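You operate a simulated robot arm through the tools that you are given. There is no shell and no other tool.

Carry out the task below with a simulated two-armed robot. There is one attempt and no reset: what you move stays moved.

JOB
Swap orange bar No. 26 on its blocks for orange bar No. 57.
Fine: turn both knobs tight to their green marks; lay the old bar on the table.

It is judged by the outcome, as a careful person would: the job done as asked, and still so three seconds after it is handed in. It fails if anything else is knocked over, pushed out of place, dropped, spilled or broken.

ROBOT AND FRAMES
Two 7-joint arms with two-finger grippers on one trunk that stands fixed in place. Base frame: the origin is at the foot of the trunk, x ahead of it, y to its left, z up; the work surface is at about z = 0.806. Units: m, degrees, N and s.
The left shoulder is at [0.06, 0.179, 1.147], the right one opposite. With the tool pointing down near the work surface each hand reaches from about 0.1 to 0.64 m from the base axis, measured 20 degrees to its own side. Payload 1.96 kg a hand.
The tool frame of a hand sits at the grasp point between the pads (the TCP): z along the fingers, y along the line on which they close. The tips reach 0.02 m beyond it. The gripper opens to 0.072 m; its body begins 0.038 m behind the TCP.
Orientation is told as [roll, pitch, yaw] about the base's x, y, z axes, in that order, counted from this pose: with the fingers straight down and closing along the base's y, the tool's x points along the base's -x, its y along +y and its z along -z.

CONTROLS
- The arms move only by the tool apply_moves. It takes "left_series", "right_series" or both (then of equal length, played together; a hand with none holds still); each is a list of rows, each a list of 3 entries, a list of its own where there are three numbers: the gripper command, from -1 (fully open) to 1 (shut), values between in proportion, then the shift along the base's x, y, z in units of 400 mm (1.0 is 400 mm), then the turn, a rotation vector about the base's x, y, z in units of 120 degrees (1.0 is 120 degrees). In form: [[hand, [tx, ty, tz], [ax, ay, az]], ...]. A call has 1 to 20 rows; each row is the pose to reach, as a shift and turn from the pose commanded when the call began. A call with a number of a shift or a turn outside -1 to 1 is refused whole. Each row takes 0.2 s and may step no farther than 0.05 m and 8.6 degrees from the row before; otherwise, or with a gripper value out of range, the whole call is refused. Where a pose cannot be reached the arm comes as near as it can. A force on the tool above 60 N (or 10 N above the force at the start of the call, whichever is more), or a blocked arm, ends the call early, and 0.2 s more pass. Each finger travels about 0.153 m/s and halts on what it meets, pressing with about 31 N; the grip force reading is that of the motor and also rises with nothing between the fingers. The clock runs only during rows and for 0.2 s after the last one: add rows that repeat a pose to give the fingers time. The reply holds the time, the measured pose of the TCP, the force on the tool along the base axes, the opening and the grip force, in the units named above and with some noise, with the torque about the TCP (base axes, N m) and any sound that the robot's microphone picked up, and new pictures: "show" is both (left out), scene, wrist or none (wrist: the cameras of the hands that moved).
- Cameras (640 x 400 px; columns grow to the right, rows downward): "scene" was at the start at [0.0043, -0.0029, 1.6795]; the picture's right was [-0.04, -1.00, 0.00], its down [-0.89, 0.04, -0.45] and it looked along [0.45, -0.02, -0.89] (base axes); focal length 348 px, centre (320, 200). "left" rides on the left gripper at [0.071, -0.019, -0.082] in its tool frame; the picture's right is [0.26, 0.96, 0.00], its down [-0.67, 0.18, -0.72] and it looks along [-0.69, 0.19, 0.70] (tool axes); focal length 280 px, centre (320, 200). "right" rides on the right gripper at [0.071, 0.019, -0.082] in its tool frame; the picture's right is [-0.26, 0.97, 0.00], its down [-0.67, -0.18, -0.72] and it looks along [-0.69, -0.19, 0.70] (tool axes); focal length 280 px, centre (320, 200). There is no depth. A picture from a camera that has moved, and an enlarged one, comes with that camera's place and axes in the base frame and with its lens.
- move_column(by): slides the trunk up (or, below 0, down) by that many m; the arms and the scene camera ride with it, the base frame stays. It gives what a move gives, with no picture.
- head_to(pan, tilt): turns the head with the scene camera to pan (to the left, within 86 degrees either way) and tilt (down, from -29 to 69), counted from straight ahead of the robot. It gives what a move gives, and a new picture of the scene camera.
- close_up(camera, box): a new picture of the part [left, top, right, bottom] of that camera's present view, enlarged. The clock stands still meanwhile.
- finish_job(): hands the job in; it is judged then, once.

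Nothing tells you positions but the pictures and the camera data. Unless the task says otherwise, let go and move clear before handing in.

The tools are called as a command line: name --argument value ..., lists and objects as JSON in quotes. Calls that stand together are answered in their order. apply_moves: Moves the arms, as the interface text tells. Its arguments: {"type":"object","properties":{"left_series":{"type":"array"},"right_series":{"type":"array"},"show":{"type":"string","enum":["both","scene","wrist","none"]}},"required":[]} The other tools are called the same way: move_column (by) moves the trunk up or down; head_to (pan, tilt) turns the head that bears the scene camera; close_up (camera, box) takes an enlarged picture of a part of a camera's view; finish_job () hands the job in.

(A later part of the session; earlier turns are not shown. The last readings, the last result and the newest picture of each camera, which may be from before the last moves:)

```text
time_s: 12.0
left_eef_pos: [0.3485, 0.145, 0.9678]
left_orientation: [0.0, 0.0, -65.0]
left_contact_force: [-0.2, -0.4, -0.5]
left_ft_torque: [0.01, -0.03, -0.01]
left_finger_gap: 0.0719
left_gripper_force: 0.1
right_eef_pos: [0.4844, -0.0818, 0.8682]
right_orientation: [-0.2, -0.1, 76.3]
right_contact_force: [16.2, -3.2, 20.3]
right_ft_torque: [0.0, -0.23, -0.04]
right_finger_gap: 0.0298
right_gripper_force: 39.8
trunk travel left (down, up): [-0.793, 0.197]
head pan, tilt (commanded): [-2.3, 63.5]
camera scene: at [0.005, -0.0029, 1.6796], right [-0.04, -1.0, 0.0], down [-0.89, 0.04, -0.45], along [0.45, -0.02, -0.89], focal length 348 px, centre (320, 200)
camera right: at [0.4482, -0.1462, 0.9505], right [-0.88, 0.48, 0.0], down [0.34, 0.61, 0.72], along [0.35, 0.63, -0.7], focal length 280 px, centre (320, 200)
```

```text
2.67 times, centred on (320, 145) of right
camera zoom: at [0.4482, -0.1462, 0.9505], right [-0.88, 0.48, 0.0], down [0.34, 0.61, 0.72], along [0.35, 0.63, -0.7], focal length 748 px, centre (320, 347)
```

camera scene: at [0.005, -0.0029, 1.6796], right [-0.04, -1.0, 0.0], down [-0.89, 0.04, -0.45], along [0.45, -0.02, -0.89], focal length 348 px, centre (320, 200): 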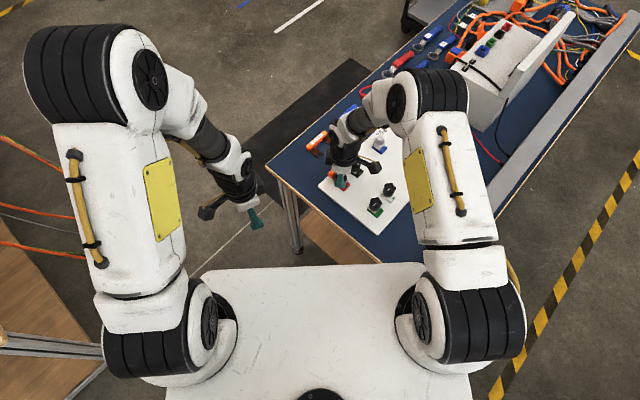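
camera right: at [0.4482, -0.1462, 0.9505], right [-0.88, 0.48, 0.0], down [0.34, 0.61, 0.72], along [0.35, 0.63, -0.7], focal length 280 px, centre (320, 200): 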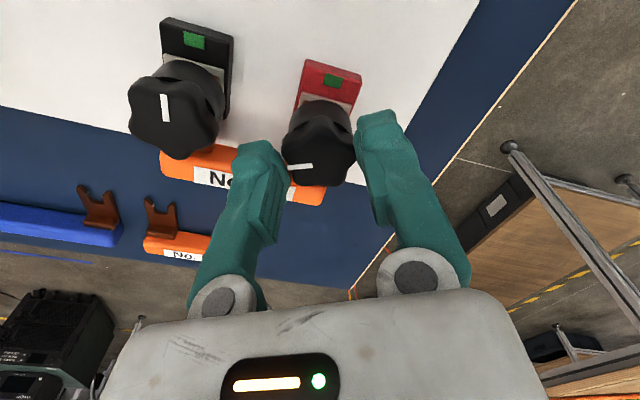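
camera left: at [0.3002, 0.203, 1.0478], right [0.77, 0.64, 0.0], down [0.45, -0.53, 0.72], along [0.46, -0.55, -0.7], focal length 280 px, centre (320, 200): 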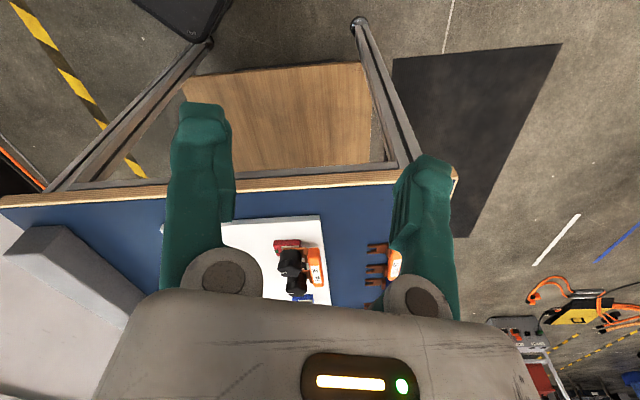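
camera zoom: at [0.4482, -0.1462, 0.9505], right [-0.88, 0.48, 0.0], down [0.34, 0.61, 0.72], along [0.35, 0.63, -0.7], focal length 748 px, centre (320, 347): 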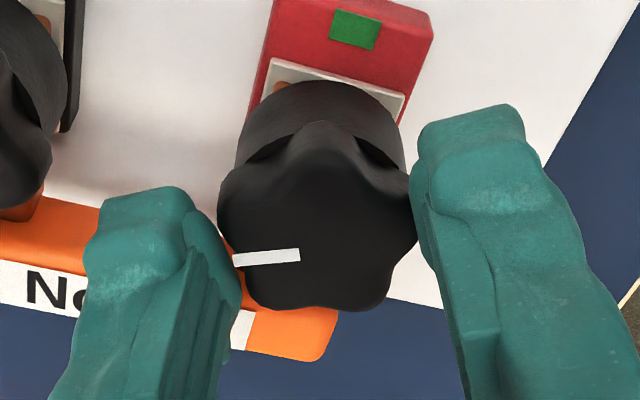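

The red knob has turned 120 degrees and rises a little, pushing the hand up with 20 N. I'll release, lift, and swing back for another grip.

apply_moves --right_series '[[-0.15, [0, 0, 0], [0, 0, 0]], [-0.15, [0, 0, 0], [0, 0, 0]], [-0.15, [0, 0, 0.04], [0, 0, 0]], [-0.15, [0, 0, 0.08], [0, 0, -0.06]], [-0.15, [0, 0, 0.08], [0, 0, -0.13]], [-0.15, [0, 0, 0.08], [0, 0, -0.2]], [-0.15, [0, 0, 0.08], [0, 0, -0.27]], [-0.15, [0, 0, 0.08], [0, 0, -0.34]], [-0.15, [0, 0, 0.08], [0, 0, -0.41]], [-0.15, [0, 0, 0.08], [0, 0, -0.48]], [-0.15, [0, 0, 0.08], [0, 0, -0.55]], [-0.15, [0, 0, 0.08], [0, 0, -0.62]], [-0.15, [0, 0, 0.08], [0, 0, -0.69]], [-0.15, [0, 0, 0.08], [0, 0, -0.76]], [-0.15, [0, 0, 0.08], [0, 0, -0.83]], [-0.15, [0, 0, 0.08], [0, 0, -0.9]], [-0.15, [0, 0, 0.08], [0, 0, -0.95]], [-0.15, [0, 0, 0.08], [0, 0, -1.0]], [-0.15, [0, 0, 0.08], [0, 0, -1.0]]]' --show "wrist"

close_up --camera "left" --box '[240, 210, 360, 305]'

close_up --camera "right" --box '[210, 70, 430, 220]'

```text
time_s: 16.0
left_eef_pos: [0.3463, 0.1462, 0.9681]
left_orientation: [0.1, -0.1, -65.0]
left_contact_force: [-0.8, 1.0, 0.0]
left_ft_torque: [-0.01, 0.04, -0.01]
left_finger_gap: 0.0717
left_gripper_force: 0.0
right_eef_pos: [0.4819, -0.0813, 0.9006]
right_orientation: [-0.1, 0.0, -44.0]
right_contact_force: [-0.2, 0.2, -0.1]
right_ft_torque: [0.01, 0.01, 0.01]
right_finger_gap: 0.0416
right_gripper_force: 0.0
trunk travel left (down, up): [-0.793, 0.197]
head pan, tilt (commanded): [-2.3, 63.5]
camera right: at [0.445, -0.0187, 0.982], right [0.86, 0.51, 0.0], down [0.36, -0.6, 0.72], along [0.37, -0.61, -0.7], focal length 280 px, centre (320, 200)
```

right: 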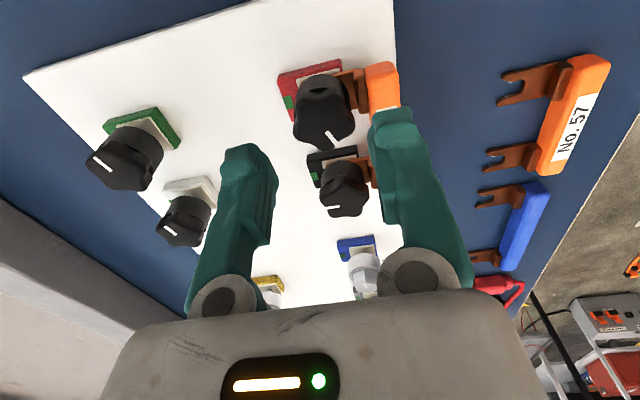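

```text
4.21 times, centred on (300, 258) of left
camera zoom: at [0.2998, 0.2025, 1.0483], right [0.76, 0.65, 0.0], down [0.45, -0.53, 0.72], along [0.46, -0.55, -0.7], focal length 1181 px, centre (404, -42)
```

zoom: 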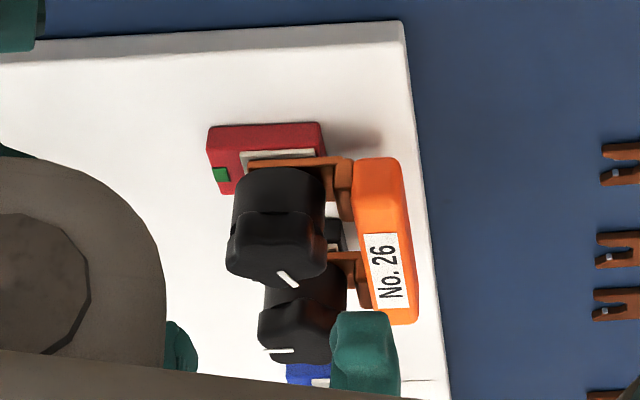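

```text
2.67 times, centred on (320, 145) of right
camera zoom: at [0.445, -0.0187, 0.982], right [0.86, 0.51, 0.0], down [0.36, -0.6, 0.72], along [0.37, -0.61, -0.7], focal length 748 px, centre (320, 347)
```

zoom: 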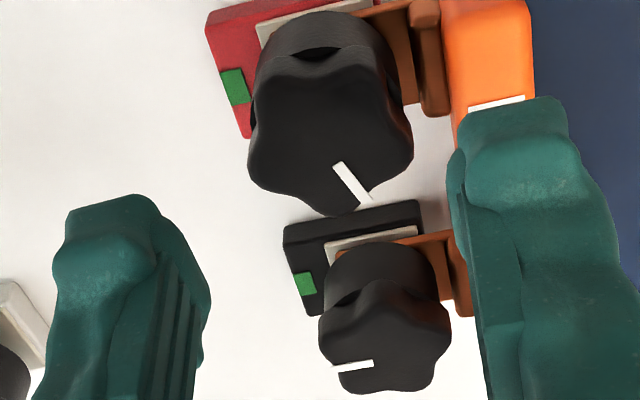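

The red knob's pointer has moved to about -14 degrees. I'll grip again lobe-aligned at yaw -32 and turn another 108 degrees counter-clockwise, letting the hand rise slightly.

apply_moves --right_series '[[-0.15, [0, 0, -0.03], [0, 0, 0.05]], [-0.15, [0, 0, -0.055], [0, 0, 0.1]], [-0.15, [0, 0, -0.075], [0, 0, 0.1]], [0.5, [0, 0, -0.075], [0, 0, 0.1]], [1, [0, 0, -0.075], [0, 0, 0.1]], [1, [0, 0, -0.075], [0, 0, 0.1]], [1, [0, 0, -0.0745], [0, 0, 0.169]], [1, [0, 0, -0.0745], [0, 0, 0.238]], [1, [0, 0, -0.074], [0, 0, 0.307]], [1, [0, 0, -0.074], [0, 0, 0.376]], [1, [0, 0, -0.0735], [0, 0, 0.445]], [1, [0, 0, -0.0735], [0, 0, 0.515]], [1, [0, 0, -0.073], [0, 0, 0.585]], [1, [0, 0, -0.073], [0, 0, 0.655]], [1, [0, 0, -0.0725], [0, 0, 0.725]], [1, [0, 0, -0.0725], [0, 0, 0.795]], [1, [0, 0, -0.072], [0, 0, 0.865]], [1, [0, 0, -0.072], [0, 0, 0.935]], [1, [0, 0, -0.072], [0, 0, 1.0]]]' --show "wrist"

close_up --camera "left" --box '[240, 210, 360, 305]'

close_up --camera "right" --box '[210, 70, 430, 220]'

```text
time_s: 20.0
left_eef_pos: [0.3484, 0.1441, 0.9682]
left_orientation: [0.0, 0.1, -65.1]
left_contact_force: [-0.2, 0.0, 0.4]
left_ft_torque: [-0.01, -0.03, 0.02]
left_finger_gap: 0.072
left_gripper_force: 0.1
right_eef_pos: [0.4847, -0.0821, 0.8709]
right_orientation: [-0.4, -0.1, 76.1]
right_contact_force: [8.5, -8.6, 11.3]
right_ft_torque: [-0.31, -0.09, -0.07]
right_finger_gap: 0.0303
right_gripper_force: 40.3
trunk travel left (down, up): [-0.793, 0.197]
head pan, tilt (commanded): [-2.3, 63.5]
camera right: at [0.4479, -0.1473, 0.9533], right [-0.88, 0.48, 0.0], down [0.34, 0.61, 0.72], along [0.35, 0.63, -0.7], focal length 280 px, centre (320, 200)
```

right: 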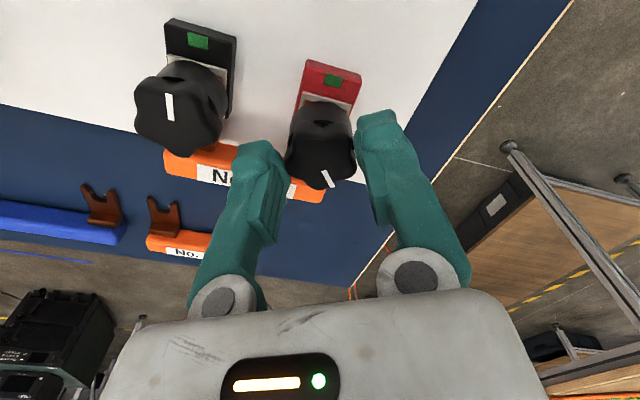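

```text
4.21 times, centred on (300, 258) of left
camera zoom: at [0.3, 0.2015, 1.0486], right [0.76, 0.65, 0.0], down [0.45, -0.53, 0.71], along [0.46, -0.55, -0.7], focal length 1181 px, centre (404, -42)
```

zoom: 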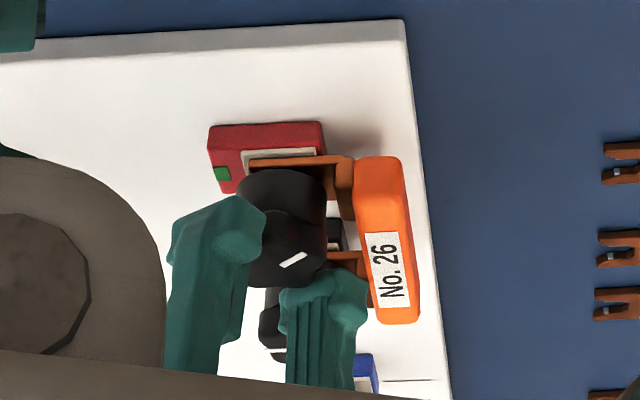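

```text
2.67 times, centred on (320, 145) of right
camera zoom: at [0.4479, -0.1473, 0.9533], right [-0.88, 0.48, 0.0], down [0.34, 0.61, 0.72], along [0.35, 0.63, -0.7], focal length 748 px, centre (320, 347)
```

zoom: 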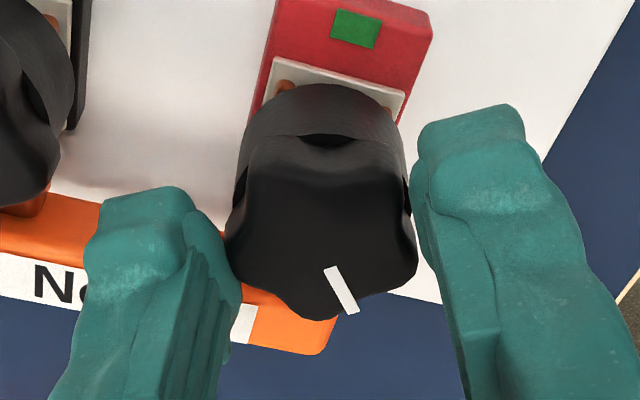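

The red knob has turned about 228 degrees. The spare open knobs stand about 285 degrees from tight, so I'll give it another 72 degrees.

apply_moves --right_series '[[-0.15, [0, 0, 0], [0, 0, 0]], [-0.15, [0, 0, 0], [0, 0, 0]], [-0.15, [0, 0, 0.04], [0, 0, 0]], [-0.15, [0, 0, 0.08], [0, 0, -0.06]], [-0.15, [0, 0, 0.08], [0, 0, -0.13]], [-0.15, [0, 0, 0.08], [0, 0, -0.2]], [-0.15, [0, 0, 0.08], [0, 0, -0.27]], [-0.15, [0, 0, 0.08], [0, 0, -0.34]], [-0.15, [0, 0, 0.08], [0, 0, -0.41]], [-0.15, [0, 0, 0.08], [0, 0, -0.48]], [-0.15, [0, 0, 0.08], [0, 0, -0.54]], [-0.15, [0, 0, 0.08], [0, 0, -0.6]], [-0.15, [0, 0, 0.08], [0, 0, -0.6]]]' --show "wrist"

close_up --camera "left" --box '[240, 210, 360, 305]'

close_up --camera "right" --box '[210, 20, 430, 170]'

```text
time_s: 22.8
left_eef_pos: [0.3467, 0.1453, 0.9667]
left_orientation: [0.1, 0.0, -64.9]
left_contact_force: [-0.1, -0.1, 0.7]
left_ft_torque: [0.0, 0.01, -0.02]
left_finger_gap: 0.0718
left_gripper_force: 0.1
right_eef_pos: [0.4827, -0.0811, 0.9028]
right_orientation: [-0.1, 0.0, 4.1]
right_contact_force: [-0.6, 0.6, -0.1]
right_ft_torque: [-0.02, 0.03, 0.02]
right_finger_gap: 0.0413
right_gripper_force: 0.0
trunk travel left (down, up): [-0.793, 0.197]
head pan, tilt (commanded): [-2.3, 63.5]
camera right: at [0.4107, -0.0677, 0.9853], right [0.19, 0.98, 0.0], down [0.69, -0.13, 0.72], along [0.7, -0.14, -0.7], focal length 280 px, centre (320, 200)
```

right: 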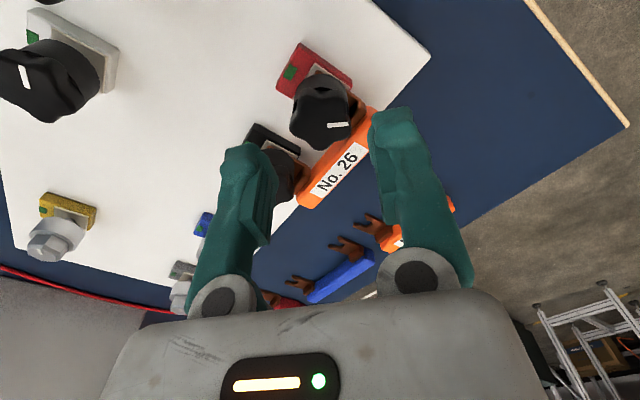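

```text
4.21 times, centred on (300, 258) of left
camera zoom: at [0.2998, 0.2025, 1.0483], right [0.76, 0.65, 0.0], down [0.45, -0.53, 0.72], along [0.46, -0.55, -0.7], focal length 1181 px, centre (404, -42)
```

zoom: 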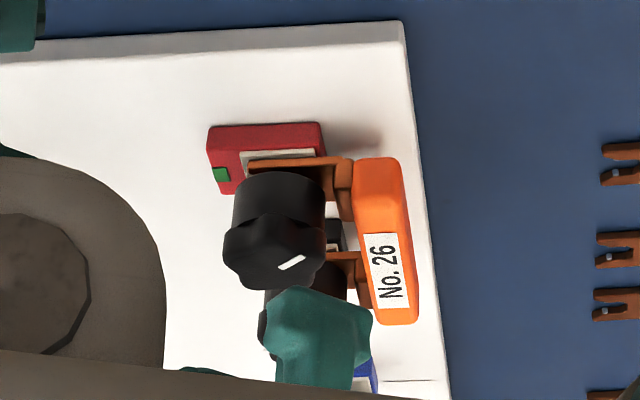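

```text
2.67 times, centred on (320, 95) of right
camera zoom: at [0.4107, -0.0677, 0.9853], right [0.19, 0.98, 0.0], down [0.69, -0.13, 0.72], along [0.7, -0.14, -0.7], focal length 748 px, centre (320, 480)
```

zoom: 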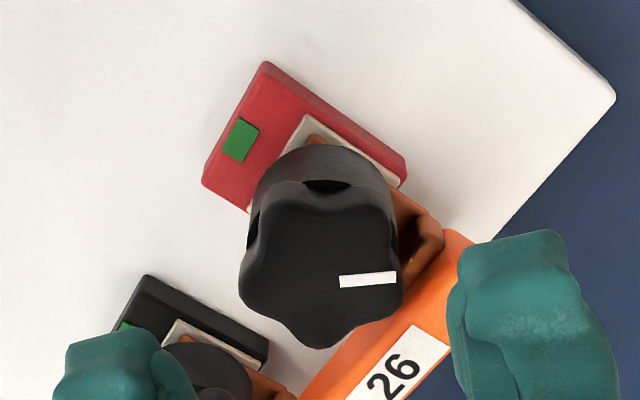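

The knob has risen about 3 mm. I'll grip again at this yaw and turn it the last 72 degrees.

apply_moves --right_series '[[-0.15, [0, 0, -0.04], [0, 0, 0]], [-0.15, [0, 0, -0.07], [0, 0, 0]], [-0.15, [0, 0, -0.078], [0, 0, 0]], [0.5, [0, 0, -0.078], [0, 0, 0]], [1, [0, 0, -0.078], [0, 0, 0]], [1, [0, 0, -0.078], [0, 0, 0]], [1, [0, 0, -0.0778], [0, 0, 0.067]], [1, [0, 0, -0.0775], [0, 0, 0.134]], [1, [0, 0, -0.0772], [0, 0, 0.201]], [1, [0, 0, -0.0769], [0, 0, 0.268]], [1, [0, 0, -0.0766], [0, 0, 0.335]], [1, [0, 0, -0.0763], [0, 0, 0.402]], [1, [0, 0, -0.076], [0, 0, 0.469]], [1, [0, 0, -0.0757], [0, 0, 0.536]], [1, [0, 0, -0.0755], [0, 0, 0.6]], [-0.15, [0, 0, -0.0755], [0, 0, 0.6]], [-0.15, [0, 0, -0.0755], [0, 0, 0.6]], [-0.15, [0, 0, 0], [0, 0, 0.6]], [-0.15, [0, 0, 0.08], [0, 0, 0.6]], [-0.15, [0, 0, 0.1], [0, 0, 0.6]]]' --show "wrist"

close_up --camera "left" --box '[240, 210, 360, 305]'

close_up --camera "right" --box '[210, 0, 430, 150]'

```text
time_s: 27.0
left_eef_pos: [0.3481, 0.1461, 0.9677]
left_orientation: [0.0, 0.0, -64.9]
left_contact_force: [-0.5, 0.7, -0.3]
left_ft_torque: [0.02, 0.04, 0.0]
left_finger_gap: 0.0722
left_gripper_force: 0.1
right_eef_pos: [0.4831, -0.0811, 0.9422]
right_orientation: [-0.1, 0.0, 76.1]
right_contact_force: [0.0, 0.3, 0.6]
right_ft_torque: [0.0, -0.02, 0.02]
right_finger_gap: 0.0414
right_gripper_force: 0.0
trunk travel left (down, up): [-0.793, 0.197]
head pan, tilt (commanded): [-2.3, 63.5]
camera right: at [0.4466, -0.1458, 1.0255], right [-0.87, 0.49, 0.0], down [0.34, 0.61, 0.72], along [0.35, 0.62, -0.7], focal length 280 px, centre (320, 200)
```

right: 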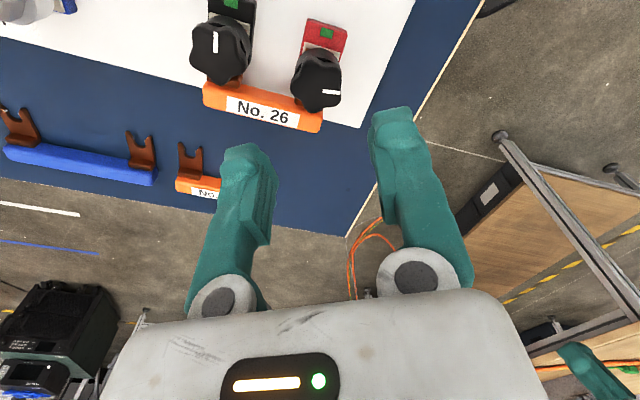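

```text
4.21 times, centred on (300, 258) of left
camera zoom: at [0.3, 0.2025, 1.0482], right [0.76, 0.65, 0.0], down [0.45, -0.53, 0.72], along [0.46, -0.55, -0.7], focal length 1181 px, centre (404, -42)
```

zoom: 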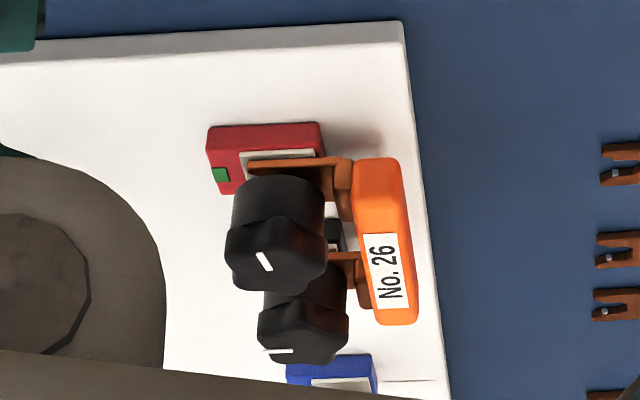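

```text
2.67 times, centred on (320, 75) of right
camera zoom: at [0.4466, -0.1458, 1.0255], right [-0.87, 0.49, 0.0], down [0.34, 0.61, 0.72], along [0.35, 0.62, -0.7], focal length 748 px, centre (320, 533)
```

zoom: 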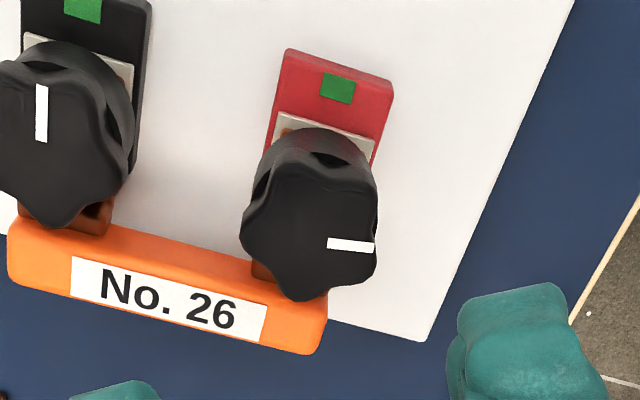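

The red knob has now turned 300 degrees and its skirt sits clear of the fork. Next I'll move over the black knob and swing back to yaw -44.

apply_moves --right_series '[[-0.22, [0.01, -0.01, 0], [0, 0, -0.07]], [-0.22, [0.02, -0.02, 0], [0, 0, -0.14]], [-0.22, [0.03, -0.03, 0], [0, 0, -0.21]], [-0.22, [0.04, -0.04, 0], [0, 0, -0.28]], [-0.22, [0.05, -0.05, 0], [0, 0, -0.35]], [-0.22, [0.06, -0.06, 0], [0, 0, -0.42]], [-0.22, [0.07, -0.07, 0], [0, 0, -0.49]], [-0.22, [0.08, -0.08, 0], [0, 0, -0.56]], [-0.22, [0.09, -0.09, 0], [0, 0, -0.63]], [-0.22, [0.1, -0.1, 0], [0, 0, -0.7]], [-0.22, [0.1035, -0.105, 0], [0, 0, -0.77]], [-0.22, [0.1035, -0.105, 0], [0, 0, -0.84]], [-0.22, [0.1035, -0.105, 0], [0, 0, -0.9]], [-0.22, [0.1035, -0.105, 0], [0, 0, -0.96]], [-0.22, [0.1035, -0.105, 0], [0, 0, -1.0]], [-0.22, [0.1035, -0.105, 0], [0, 0, -1.0]]]' --show "wrist"

close_up --camera "right" --box '[240, 30, 400, 130]'

close_up --camera "left" --box '[240, 210, 360, 305]'

```text
time_s: 30.4
left_eef_pos: [0.3456, 0.1463, 0.9668]
left_orientation: [0.0, 0.1, -64.9]
left_contact_force: [-0.1, -0.5, 0.7]
left_ft_torque: [-0.02, 0.0, -0.02]
left_finger_gap: 0.0723
left_gripper_force: 0.0
right_eef_pos: [0.5242, -0.1231, 0.9428]
right_orientation: [-0.2, 0.0, -43.9]
right_contact_force: [0.7, 0.3, -0.1]
right_ft_torque: [-0.01, 0.0, 0.01]
right_finger_gap: 0.0441
right_gripper_force: 0.1
trunk travel left (down, up): [-0.793, 0.197]
head pan, tilt (commanded): [-2.3, 63.5]
camera right: at [0.4866, -0.0606, 1.0253], right [0.86, 0.51, 0.0], down [0.36, -0.6, 0.72], along [0.37, -0.61, -0.7], focal length 280 px, centre (320, 200)
```

right: 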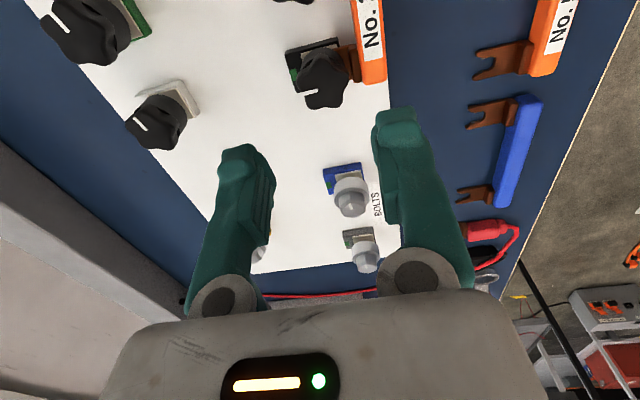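

```text
4.00 times, centred on (320, 80) of right
camera zoom: at [0.4866, -0.0606, 1.0253], right [0.86, 0.51, 0.0], down [0.36, -0.6, 0.72], along [0.37, -0.61, -0.7], focal length 1122 px, centre (320, 680)
```

zoom: 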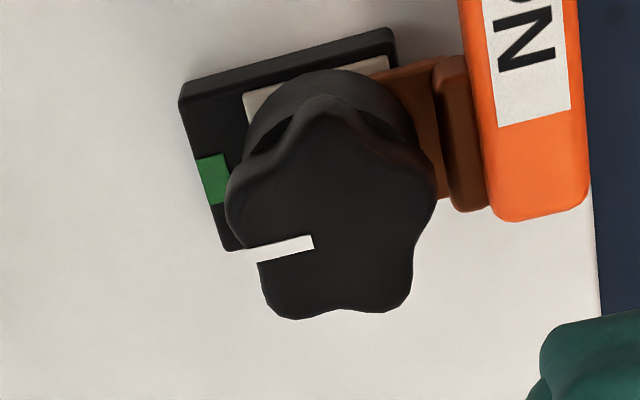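

```text
4.21 times, centred on (300, 258) of left
camera zoom: at [0.2998, 0.2025, 1.0483], right [0.76, 0.65, 0.0], down [0.45, -0.53, 0.72], along [0.46, -0.55, -0.7], focal length 1181 px, centre (404, -42)
```

zoom: 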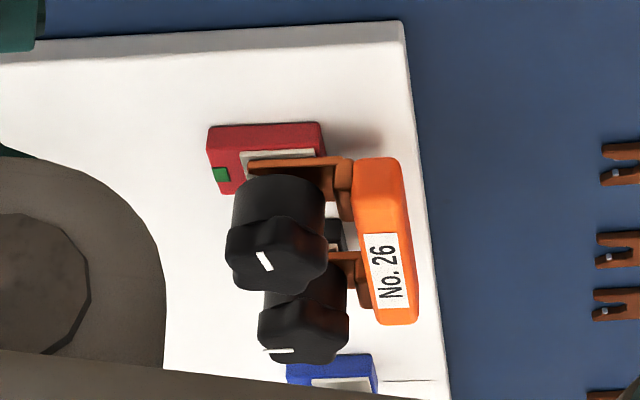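

The black knob sits about 1.7 mm off the tool axis, so I'll correct that. Then I'll lower, grip, and turn it counter-clockwise 108 degrees while rising slightly.

apply_moves --right_series '[[-0.22, [0.0037, 0.0022, -0.09], [0, 0, 0]], [-0.22, [0.0037, 0.0022, -0.155], [0, 0, 0]], [-0.22, [0.0037, 0.0022, -0.184], [0, 0, 0]], [0.4, [0.0037, 0.0022, -0.184], [0, 0, 0]], [1, [0.0037, 0.0022, -0.184], [0, 0, 0]], [1, [0.0037, 0.0022, -0.184], [0, 0, 0]], [1, [0.0037, 0.0022, -0.184], [0, 0, 0.06]], [1, [0.0037, 0.0022, -0.1837], [0, 0, 0.13]], [1, [0.0037, 0.0022, -0.1834], [0, 0, 0.2]], [1, [0.0037, 0.0022, -0.1831], [0, 0, 0.27]], [1, [0.0037, 0.0022, -0.1828], [0, 0, 0.34]], [1, [0.0037, 0.0022, -0.1825], [0, 0, 0.41]], [1, [0.0037, 0.0022, -0.1822], [0, 0, 0.48]], [1, [0.0037, 0.0022, -0.1819], [0, 0, 0.55]], [1, [0.0037, 0.0022, -0.1816], [0, 0, 0.62]], [1, [0.0037, 0.0022, -0.1813], [0, 0, 0.69]], [1, [0.0037, 0.0022, -0.181], [0, 0, 0.76]], [1, [0.0037, 0.0022, -0.1807], [0, 0, 0.83]], [1, [0.0037, 0.0022, -0.1805], [0, 0, 0.9]]]' --show "wrist"

close_up --camera "right" --box '[210, 40, 430, 190]'

close_up --camera "left" --box '[240, 210, 360, 305]'

```text
time_s: 34.4
left_eef_pos: [0.3439, 0.144, 0.9695]
left_orientation: [0.2, -0.1, -65.0]
left_contact_force: [-0.5, -0.1, -0.3]
left_ft_torque: [-0.02, 0.0, 0.01]
left_finger_gap: 0.0719
left_gripper_force: 0.0
right_eef_pos: [0.524, -0.1244, 0.8751]
right_orientation: [-0.3, -0.2, 64.2]
right_contact_force: [4.8, -20.6, 48.1]
right_ft_torque: [-0.34, -0.06, -0.12]
right_finger_gap: 0.0063
right_gripper_force: 29.6
trunk travel left (down, up): [-0.793, 0.197]
head pan, tilt (commanded): [-2.3, 63.5]
camera right: at [0.4749, -0.1802, 0.9556], right [-0.76, 0.65, 0.0], down [0.45, 0.53, 0.72], along [0.47, 0.54, -0.69], focal length 280 px, centre (320, 200)
```

right: 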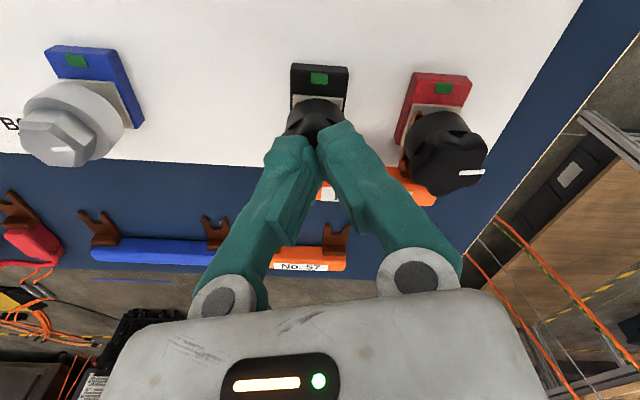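

```text
2.67 times, centred on (320, 115) of right
camera zoom: at [0.4749, -0.1802, 0.9556], right [-0.76, 0.65, 0.0], down [0.45, 0.53, 0.72], along [0.47, 0.54, -0.69], focal length 748 px, centre (320, 427)
```

zoom: 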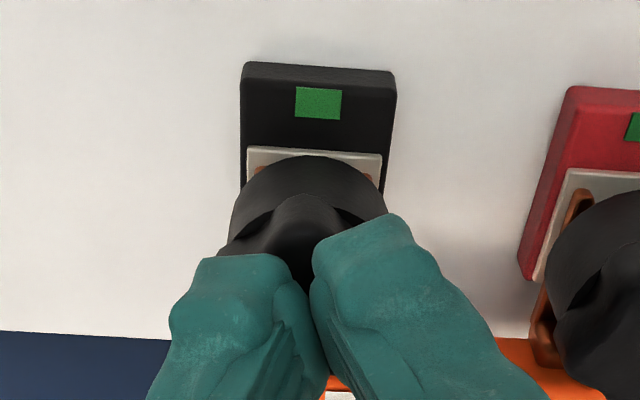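

```text
4.21 times, centred on (300, 258) of left
camera zoom: at [0.2962, 0.2007, 1.0499], right [0.76, 0.65, 0.0], down [0.45, -0.54, 0.72], along [0.46, -0.55, -0.7], focal length 1181 px, centre (404, -42)
```

zoom: 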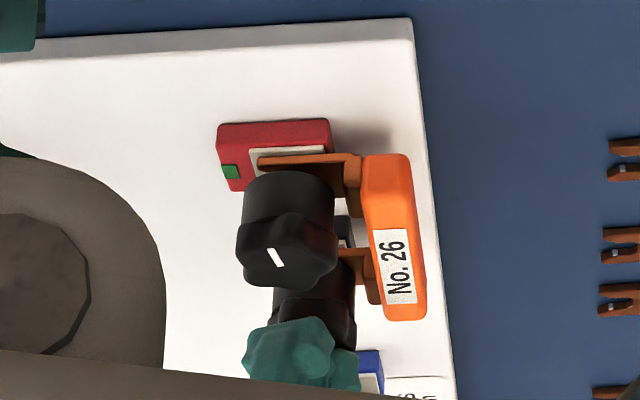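

The fingers slipped up off the black knob and closed on top of it, pressing at 48 N. I'll lift straight up first, then open and look at the result.

apply_moves --right_series '[[1, [0, 0, 0.02], [0, 0, 0]], [1, [0, 0, 0.06], [0, 0, 0]], [-0.22, [0, 0, 0.14], [0, 0, 0]], [-0.22, [0, 0, 0.18], [0, 0, 0]], [-0.22, [0, 0, 0.18], [0, 0, 0]]]' --show "wrist"

close_up --camera "right" --box '[210, 0, 430, 150]'

close_up --camera "left" --box '[240, 210, 360, 305]'

```text
time_s: 35.6
left_eef_pos: [0.3463, 0.145, 0.9671]
left_orientation: [0.0, 0.0, -65.0]
left_contact_force: [0.7, 0.2, -0.3]
left_ft_torque: [-0.02, -0.02, 0.01]
left_finger_gap: 0.072
left_gripper_force: 0.0
right_eef_pos: [0.5259, -0.1221, 0.9438]
right_orientation: [-0.2, 0.0, 64.1]
right_contact_force: [-0.2, 0.2, -0.2]
right_ft_torque: [-0.01, 0.03, 0.01]
right_finger_gap: 0.0439
right_gripper_force: 0.0
trunk travel left (down, up): [-0.793, 0.197]
head pan, tilt (commanded): [-2.3, 63.5]
camera right: at [0.4772, -0.1778, 1.025], right [-0.75, 0.66, 0.0], down [0.46, 0.53, 0.72], along [0.47, 0.54, -0.7], focal length 280 px, centre (320, 200)
```

right: 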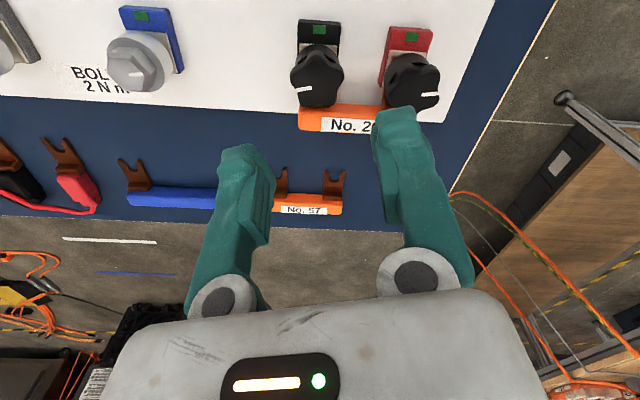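

```text
2.67 times, centred on (320, 75) of right
camera zoom: at [0.4772, -0.1778, 1.025], right [-0.75, 0.66, 0.0], down [0.46, 0.53, 0.72], along [0.47, 0.54, -0.7], focal length 748 px, centre (320, 533)
```

zoom: 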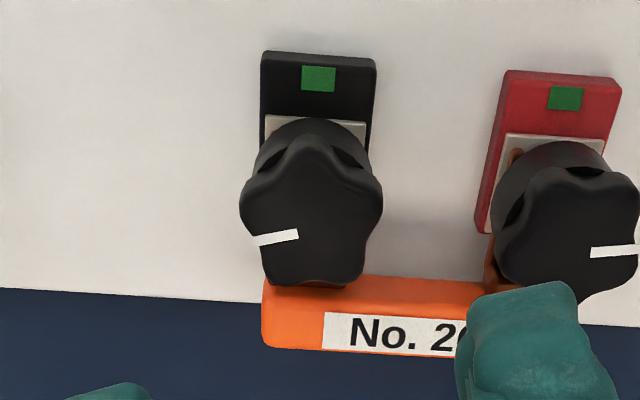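

```text
4.21 times, centred on (300, 258) of left
camera zoom: at [0.2996, 0.2023, 1.0484], right [0.76, 0.65, 0.0], down [0.45, -0.53, 0.72], along [0.46, -0.55, -0.7], focal length 1181 px, centre (404, -42)
```

zoom: 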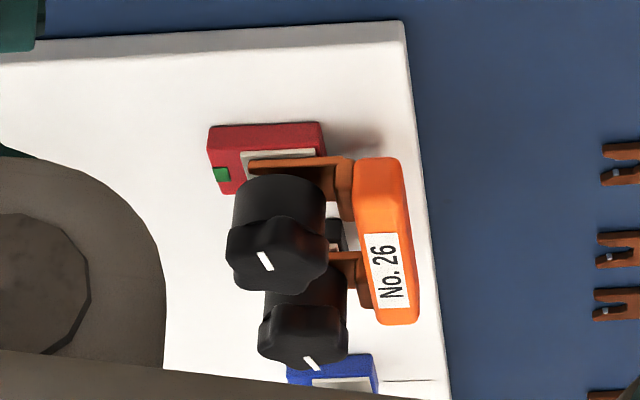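

The black knob did turn about 108 degrees before the slip, and nothing else moved. I'll regrip deeper this time: swing back to yaw -44, lower to z about 0.868, and close.

apply_moves --right_series '[[-0.22, [0, 0, 0], [0, 0, -0.07]], [-0.22, [0, 0, 0], [0, 0, -0.14]], [-0.22, [0, 0, 0], [0, 0, -0.21]], [-0.22, [0, 0, 0], [0, 0, -0.28]], [-0.22, [0, 0, 0], [0, 0, -0.35]], [-0.22, [0, 0, 0], [0, 0, -0.42]], [-0.22, [0, 0, 0], [0, 0, -0.49]], [-0.22, [0, 0, 0], [0, 0, -0.56]], [-0.22, [0, 0, 0], [0, 0, -0.63]], [-0.22, [0, 0, 0], [0, 0, -0.7]], [-0.22, [0, 0, 0], [0, 0, -0.77]], [-0.22, [0, 0, 0], [0, 0, -0.84]], [-0.22, [0, 0, 0], [0, 0, -0.9]], [-0.22, [0, 0, -0.08], [0, 0, -0.9]], [-0.22, [0, 0, -0.15], [0, 0, -0.9]], [-0.22, [0, 0, -0.186], [0, 0, -0.9]], [0.4, [0, 0, -0.186], [0, 0, -0.9]], [1, [0, 0, -0.186], [0, 0, -0.9]], [1, [0, 0, -0.186], [0, 0, -0.9]]]' --show "wrist"

close_up --camera "right" --box '[210, 50, 430, 200]'

close_up --camera "left" --box '[240, 210, 360, 305]'

```text
time_s: 39.6
left_eef_pos: [0.3477, 0.1448, 0.9677]
left_orientation: [0.0, 0.0, -64.9]
left_contact_force: [0.3, 0.8, -0.3]
left_ft_torque: [-0.03, -0.01, 0.0]
left_finger_gap: 0.0719
left_gripper_force: 0.0
right_eef_pos: [0.526, -0.1208, 0.8682]
right_orientation: [-0.1, 0.0, -44.0]
right_contact_force: [-7.0, -3.6, -0.3]
right_ft_torque: [-0.07, 0.04, 0.0]
right_finger_gap: 0.0304
right_gripper_force: 40.6
trunk travel left (down, up): [-0.793, 0.197]
head pan, tilt (commanded): [-2.3, 63.5]
camera right: at [0.4876, -0.0598, 0.951], right [0.86, 0.51, 0.0], down [0.36, -0.6, 0.72], along [0.37, -0.61, -0.7], focal length 280 px, centre (320, 200)
```

right: 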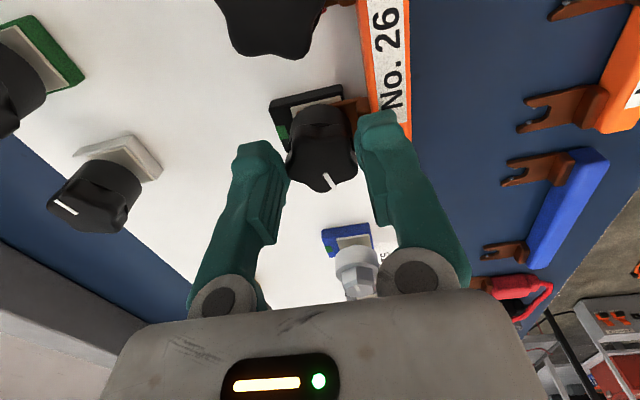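

```text
2.67 times, centred on (320, 125) of right
camera zoom: at [0.4876, -0.0598, 0.951], right [0.86, 0.51, 0.0], down [0.36, -0.6, 0.72], along [0.37, -0.61, -0.7], focal length 748 px, centre (320, 400)
```

zoom: 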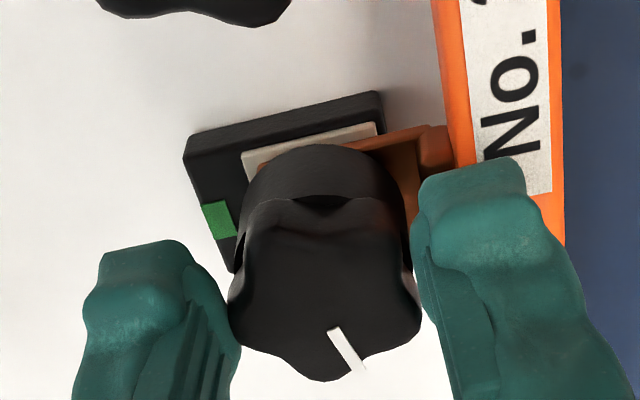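

```text
4.21 times, centred on (300, 258) of left
camera zoom: at [0.299, 0.2019, 1.0486], right [0.76, 0.65, 0.0], down [0.45, -0.53, 0.72], along [0.46, -0.55, -0.7], focal length 1181 px, centre (404, -42)
```

zoom: 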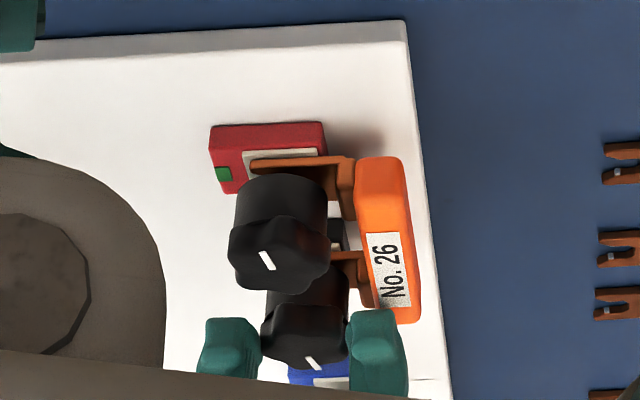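

The grip is good: gap 30 mm and centred. I'll turn the black knob another 108 degrees counter-clockwise with a smaller rise.

apply_moves --right_series '[[1, [0, 0, 0], [0, 0, 0.065]], [1, [0, 0, 0.0002], [0, 0, 0.13]], [1, [0, 0, 0.0004], [0, 0, 0.2]], [1, [0, 0, 0.0006], [0, 0, 0.27]], [1, [0, 0, 0.0008], [0, 0, 0.34]], [1, [0, 0, 0.001], [0, 0, 0.41]], [1, [0, 0, 0.0012], [0, 0, 0.48]], [1, [0, 0, 0.0014], [0, 0, 0.55]], [1, [0, 0, 0.0016], [0, 0, 0.62]], [1, [0, 0, 0.0018], [0, 0, 0.69]], [1, [0, 0, 0.002], [0, 0, 0.76]], [1, [0, 0, 0.0022], [0, 0, 0.83]], [1, [0, 0, 0.0024], [0, 0, 0.9]]]' --show "wrist"

close_up --camera "right" --box '[210, 50, 430, 200]'

close_up --camera "left" --box '[240, 210, 360, 305]'

```text
time_s: 42.4
left_eef_pos: [0.3455, 0.1423, 0.969]
left_orientation: [0.1, 0.2, -65.0]
left_contact_force: [-0.4, -0.1, 0.1]
left_ft_torque: [-0.01, -0.01, -0.01]
left_finger_gap: 0.0722
left_gripper_force: 0.2
right_eef_pos: [0.526, -0.1259, 0.8694]
right_orientation: [-0.1, -0.1, 64.0]
right_contact_force: [-2.0, -19.9, 6.9]
right_ft_torque: [-0.16, 0.04, 0.01]
right_finger_gap: 0.0304
right_gripper_force: 39.8
trunk travel left (down, up): [-0.793, 0.197]
head pan, tilt (commanded): [-2.3, 63.5]
camera right: at [0.4774, -0.1813, 0.952], right [-0.76, 0.66, 0.0], down [0.46, 0.53, 0.72], along [0.47, 0.54, -0.7], focal length 280 px, centre (320, 200)
```

right: 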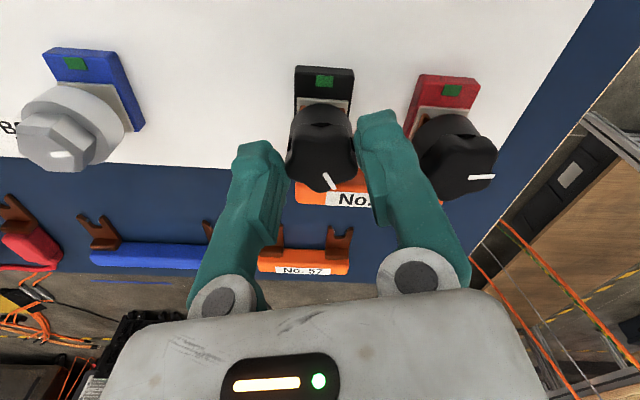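

```text
2.67 times, centred on (320, 125) of right
camera zoom: at [0.4774, -0.1813, 0.952], right [-0.76, 0.66, 0.0], down [0.46, 0.53, 0.72], along [0.47, 0.54, -0.7], focal length 748 px, centre (320, 400)
```

zoom: 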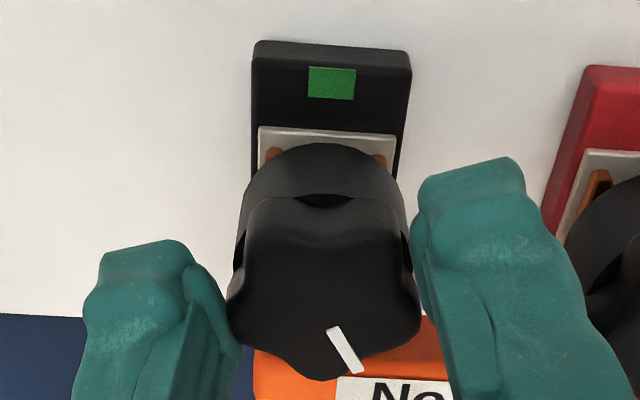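

```text
4.21 times, centred on (300, 258) of left
camera zoom: at [0.2991, 0.1999, 1.0491], right [0.76, 0.65, 0.0], down [0.45, -0.54, 0.71], along [0.46, -0.54, -0.7], focal length 1181 px, centre (404, -42)
```

zoom: 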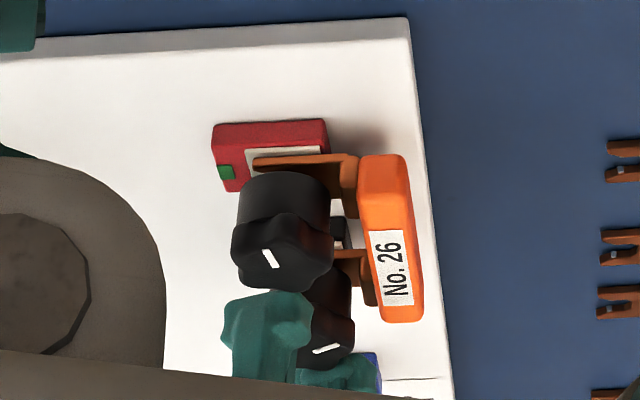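

The black knob is now 216 degrees open. A sideways load tells me its axis is about 1.5–2 mm from my grip centre, near (0.5275, -0.124). I'll release, re-centre, and grip again at yaw -8.

apply_moves --right_series '[[-0.06, [0, 0, 0], [0, 0, 0]], [-0.06, [0, 0, 0], [0, 0, 0]], [-0.06, [0.0037, -0.005, 0.04], [0, 0, 0]], [-0.1, [0.0037, -0.005, 0.1], [0, 0, 0]], [-0.15, [0.0037, -0.005, 0.1], [0, 0, -0.067]], [-0.15, [0.0037, -0.005, 0.1], [0, 0, -0.134]], [-0.15, [0.0037, -0.005, 0.1], [0, 0, -0.201]], [-0.15, [0.0037, -0.005, 0.1], [0, 0, -0.268]], [-0.15, [0.0037, -0.005, 0.1], [0, 0, -0.335]], [-0.15, [0.0037, -0.005, 0.1], [0, 0, -0.402]], [-0.15, [0.0037, -0.005, 0.1], [0, 0, -0.469]], [-0.15, [0.0037, -0.005, 0.1], [0, 0, -0.536]], [-0.15, [0.0037, -0.005, 0.1], [0, 0, -0.6]], [-0.15, [0.0037, -0.005, 0.05], [0, 0, -0.6]], [-0.15, [0.0037, -0.005, 0.0], [0, 0, -0.6]], [-0.15, [0.0037, -0.005, 0.0], [0, 0, -0.6]], [0.5, [0.0037, -0.005, 0.0], [0, 0, -0.6]], [1, [0.0037, -0.005, 0.0], [0, 0, -0.6]], [1, [0.0037, -0.005, 0.0], [0, 0, -0.6]]]' --show "wrist"

close_up --camera "right" --box '[210, 50, 430, 200]'

close_up --camera "left" --box '[240, 210, 360, 305]'

```text
time_s: 46.4
left_eef_pos: [0.3464, 0.1453, 0.9667]
left_orientation: [0.0, 0.0, -65.1]
left_contact_force: [0.1, 0.2, -0.3]
left_ft_torque: [0.02, -0.01, -0.01]
left_finger_gap: 0.0721
left_gripper_force: 0.1
right_eef_pos: [0.5275, -0.1236, 0.8691]
right_orientation: [0.0, -0.1, -7.9]
right_contact_force: [2.2, 1.0, -2.1]
right_ft_torque: [0.03, -0.21, 0.0]
right_finger_gap: 0.0304
right_gripper_force: 39.9
trunk travel left (down, up): [-0.793, 0.197]
head pan, tilt (commanded): [-2.3, 63.5]
camera right: at [0.4598, -0.0954, 0.9518], right [0.39, 0.92, 0.0], down [0.64, -0.27, 0.72], along [0.66, -0.28, -0.7], focal length 280 px, centre (320, 200)
```

right: 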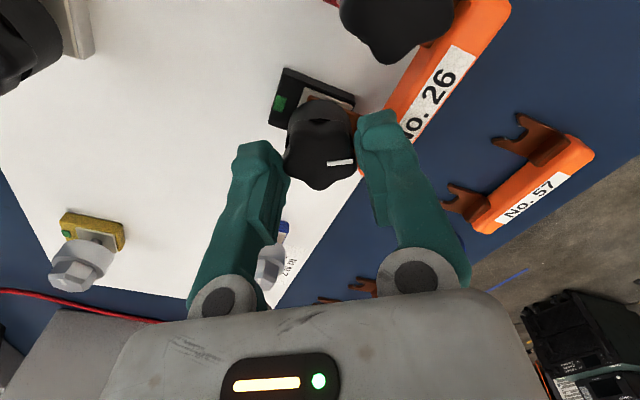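

```text
2.67 times, centred on (320, 125) of right
camera zoom: at [0.4598, -0.0954, 0.9518], right [0.39, 0.92, 0.0], down [0.64, -0.27, 0.72], along [0.66, -0.28, -0.7], focal length 748 px, centre (320, 400)
```

zoom: 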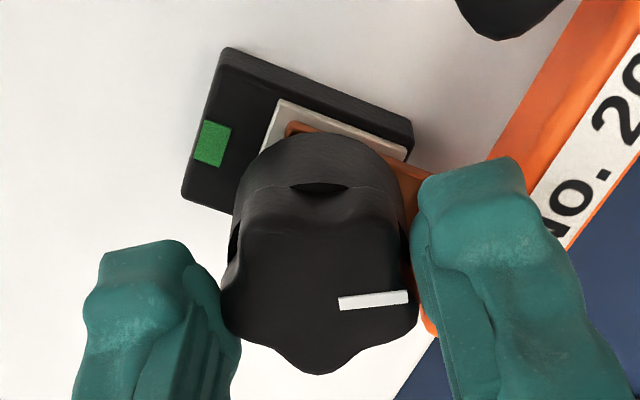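

```text
4.21 times, centred on (300, 258) of left
camera zoom: at [0.3, 0.2026, 1.0482], right [0.76, 0.65, 0.0], down [0.45, -0.53, 0.72], along [0.46, -0.55, -0.7], focal length 1181 px, centre (404, -42)
```

zoom: 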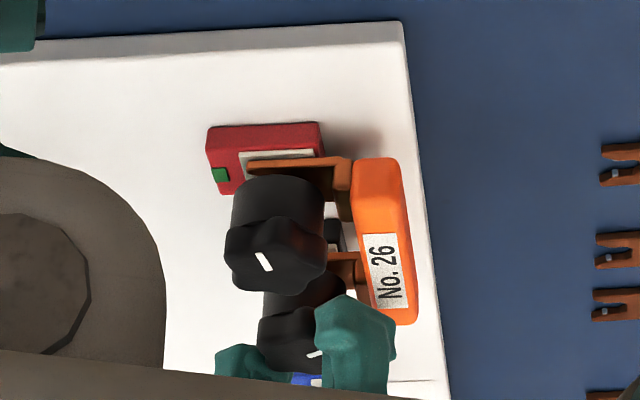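

The grip is centred now with little side force. I'll turn 84 degrees more, for 300 in total like the red knob, then release and lift.

apply_moves --right_series '[[1, [0, 0, 0], [0, 0, 0.064]], [1, [0, 0, 0.0003], [0, 0, 0.128]], [1, [0, 0, 0.0006], [0, 0, 0.192]], [1, [0, 0, 0.0009], [0, 0, 0.256]], [1, [0, 0, 0.0012], [0, 0, 0.32]], [1, [0, 0, 0.0015], [0, 0, 0.384]], [1, [0, 0, 0.0018], [0, 0, 0.448]], [1, [0, 0, 0.0021], [0, 0, 0.512]], [1, [0, 0, 0.0023], [0, 0, 0.576]], [1, [0, 0, 0.0025], [0, 0, 0.64]], [1, [0, 0, 0.0025], [0, 0, 0.7]], [-0.1, [0, 0, 0.0025], [0, 0, 0.7]], [-0.15, [0, 0, 0.0025], [0, 0, 0.7]], [-0.15, [0, 0, 0.08], [0, 0, 0.7]], [-0.15, [0, 0, 0.18], [0, 0, 0.7]], [-0.15, [0, 0, 0.18], [0, 0, 0.7]]]' --show "wrist"

close_up --camera "right" --box '[210, 0, 430, 150]'

close_up --camera "left" --box '[240, 210, 360, 305]'

```text
time_s: 49.8
left_eef_pos: [0.3457, 0.1451, 0.9677]
left_orientation: [0.0, 0.1, -65.0]
left_contact_force: [0.2, -0.5, 0.8]
left_ft_torque: [0.01, 0.02, 0.0]
left_finger_gap: 0.0717
left_gripper_force: 0.1
right_eef_pos: [0.5267, -0.124, 0.9413]
right_orientation: [-0.1, 0.0, 76.1]
right_contact_force: [-0.6, -0.4, 0.6]
right_ft_torque: [0.0, -0.01, 0.01]
right_finger_gap: 0.0413
right_gripper_force: 0.1
trunk travel left (down, up): [-0.793, 0.197]
head pan, tilt (commanded): [-2.3, 63.5]
camera right: at [0.4912, -0.1892, 1.0232], right [-0.87, 0.49, 0.0], down [0.34, 0.61, 0.72], along [0.35, 0.63, -0.7], focal length 280 px, centre (320, 200)
```

right: 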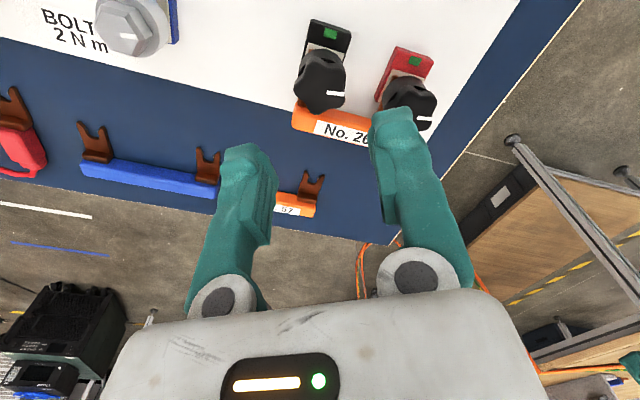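

```text
2.67 times, centred on (320, 75) of right
camera zoom: at [0.4912, -0.1892, 1.0232], right [-0.87, 0.49, 0.0], down [0.34, 0.61, 0.72], along [0.35, 0.63, -0.7], focal length 748 px, centre (320, 533)
```

zoom: 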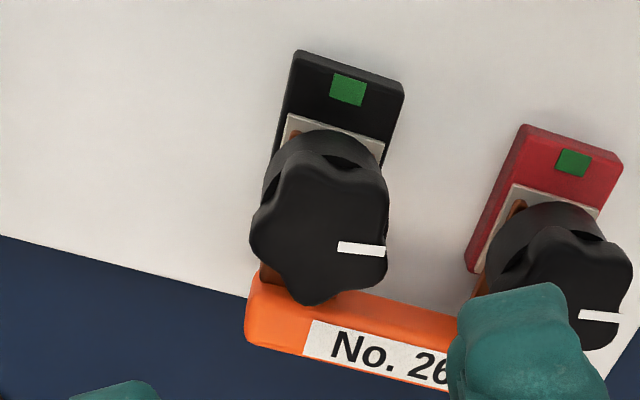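

```text
4.21 times, centred on (300, 258) of left
camera zoom: at [0.3003, 0.2024, 1.0481], right [0.76, 0.65, 0.0], down [0.45, -0.53, 0.72], along [0.46, -0.55, -0.7], focal length 1181 px, centre (404, -42)
```

zoom: 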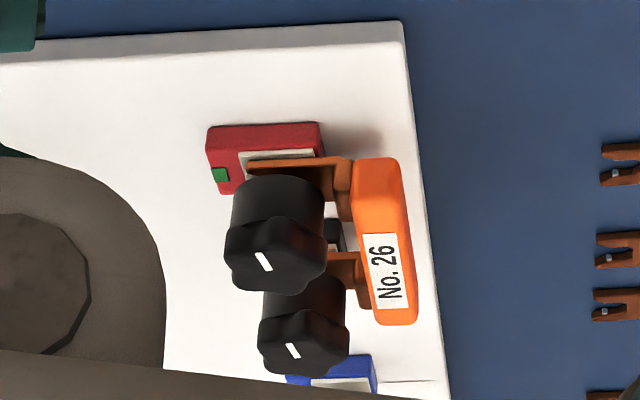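

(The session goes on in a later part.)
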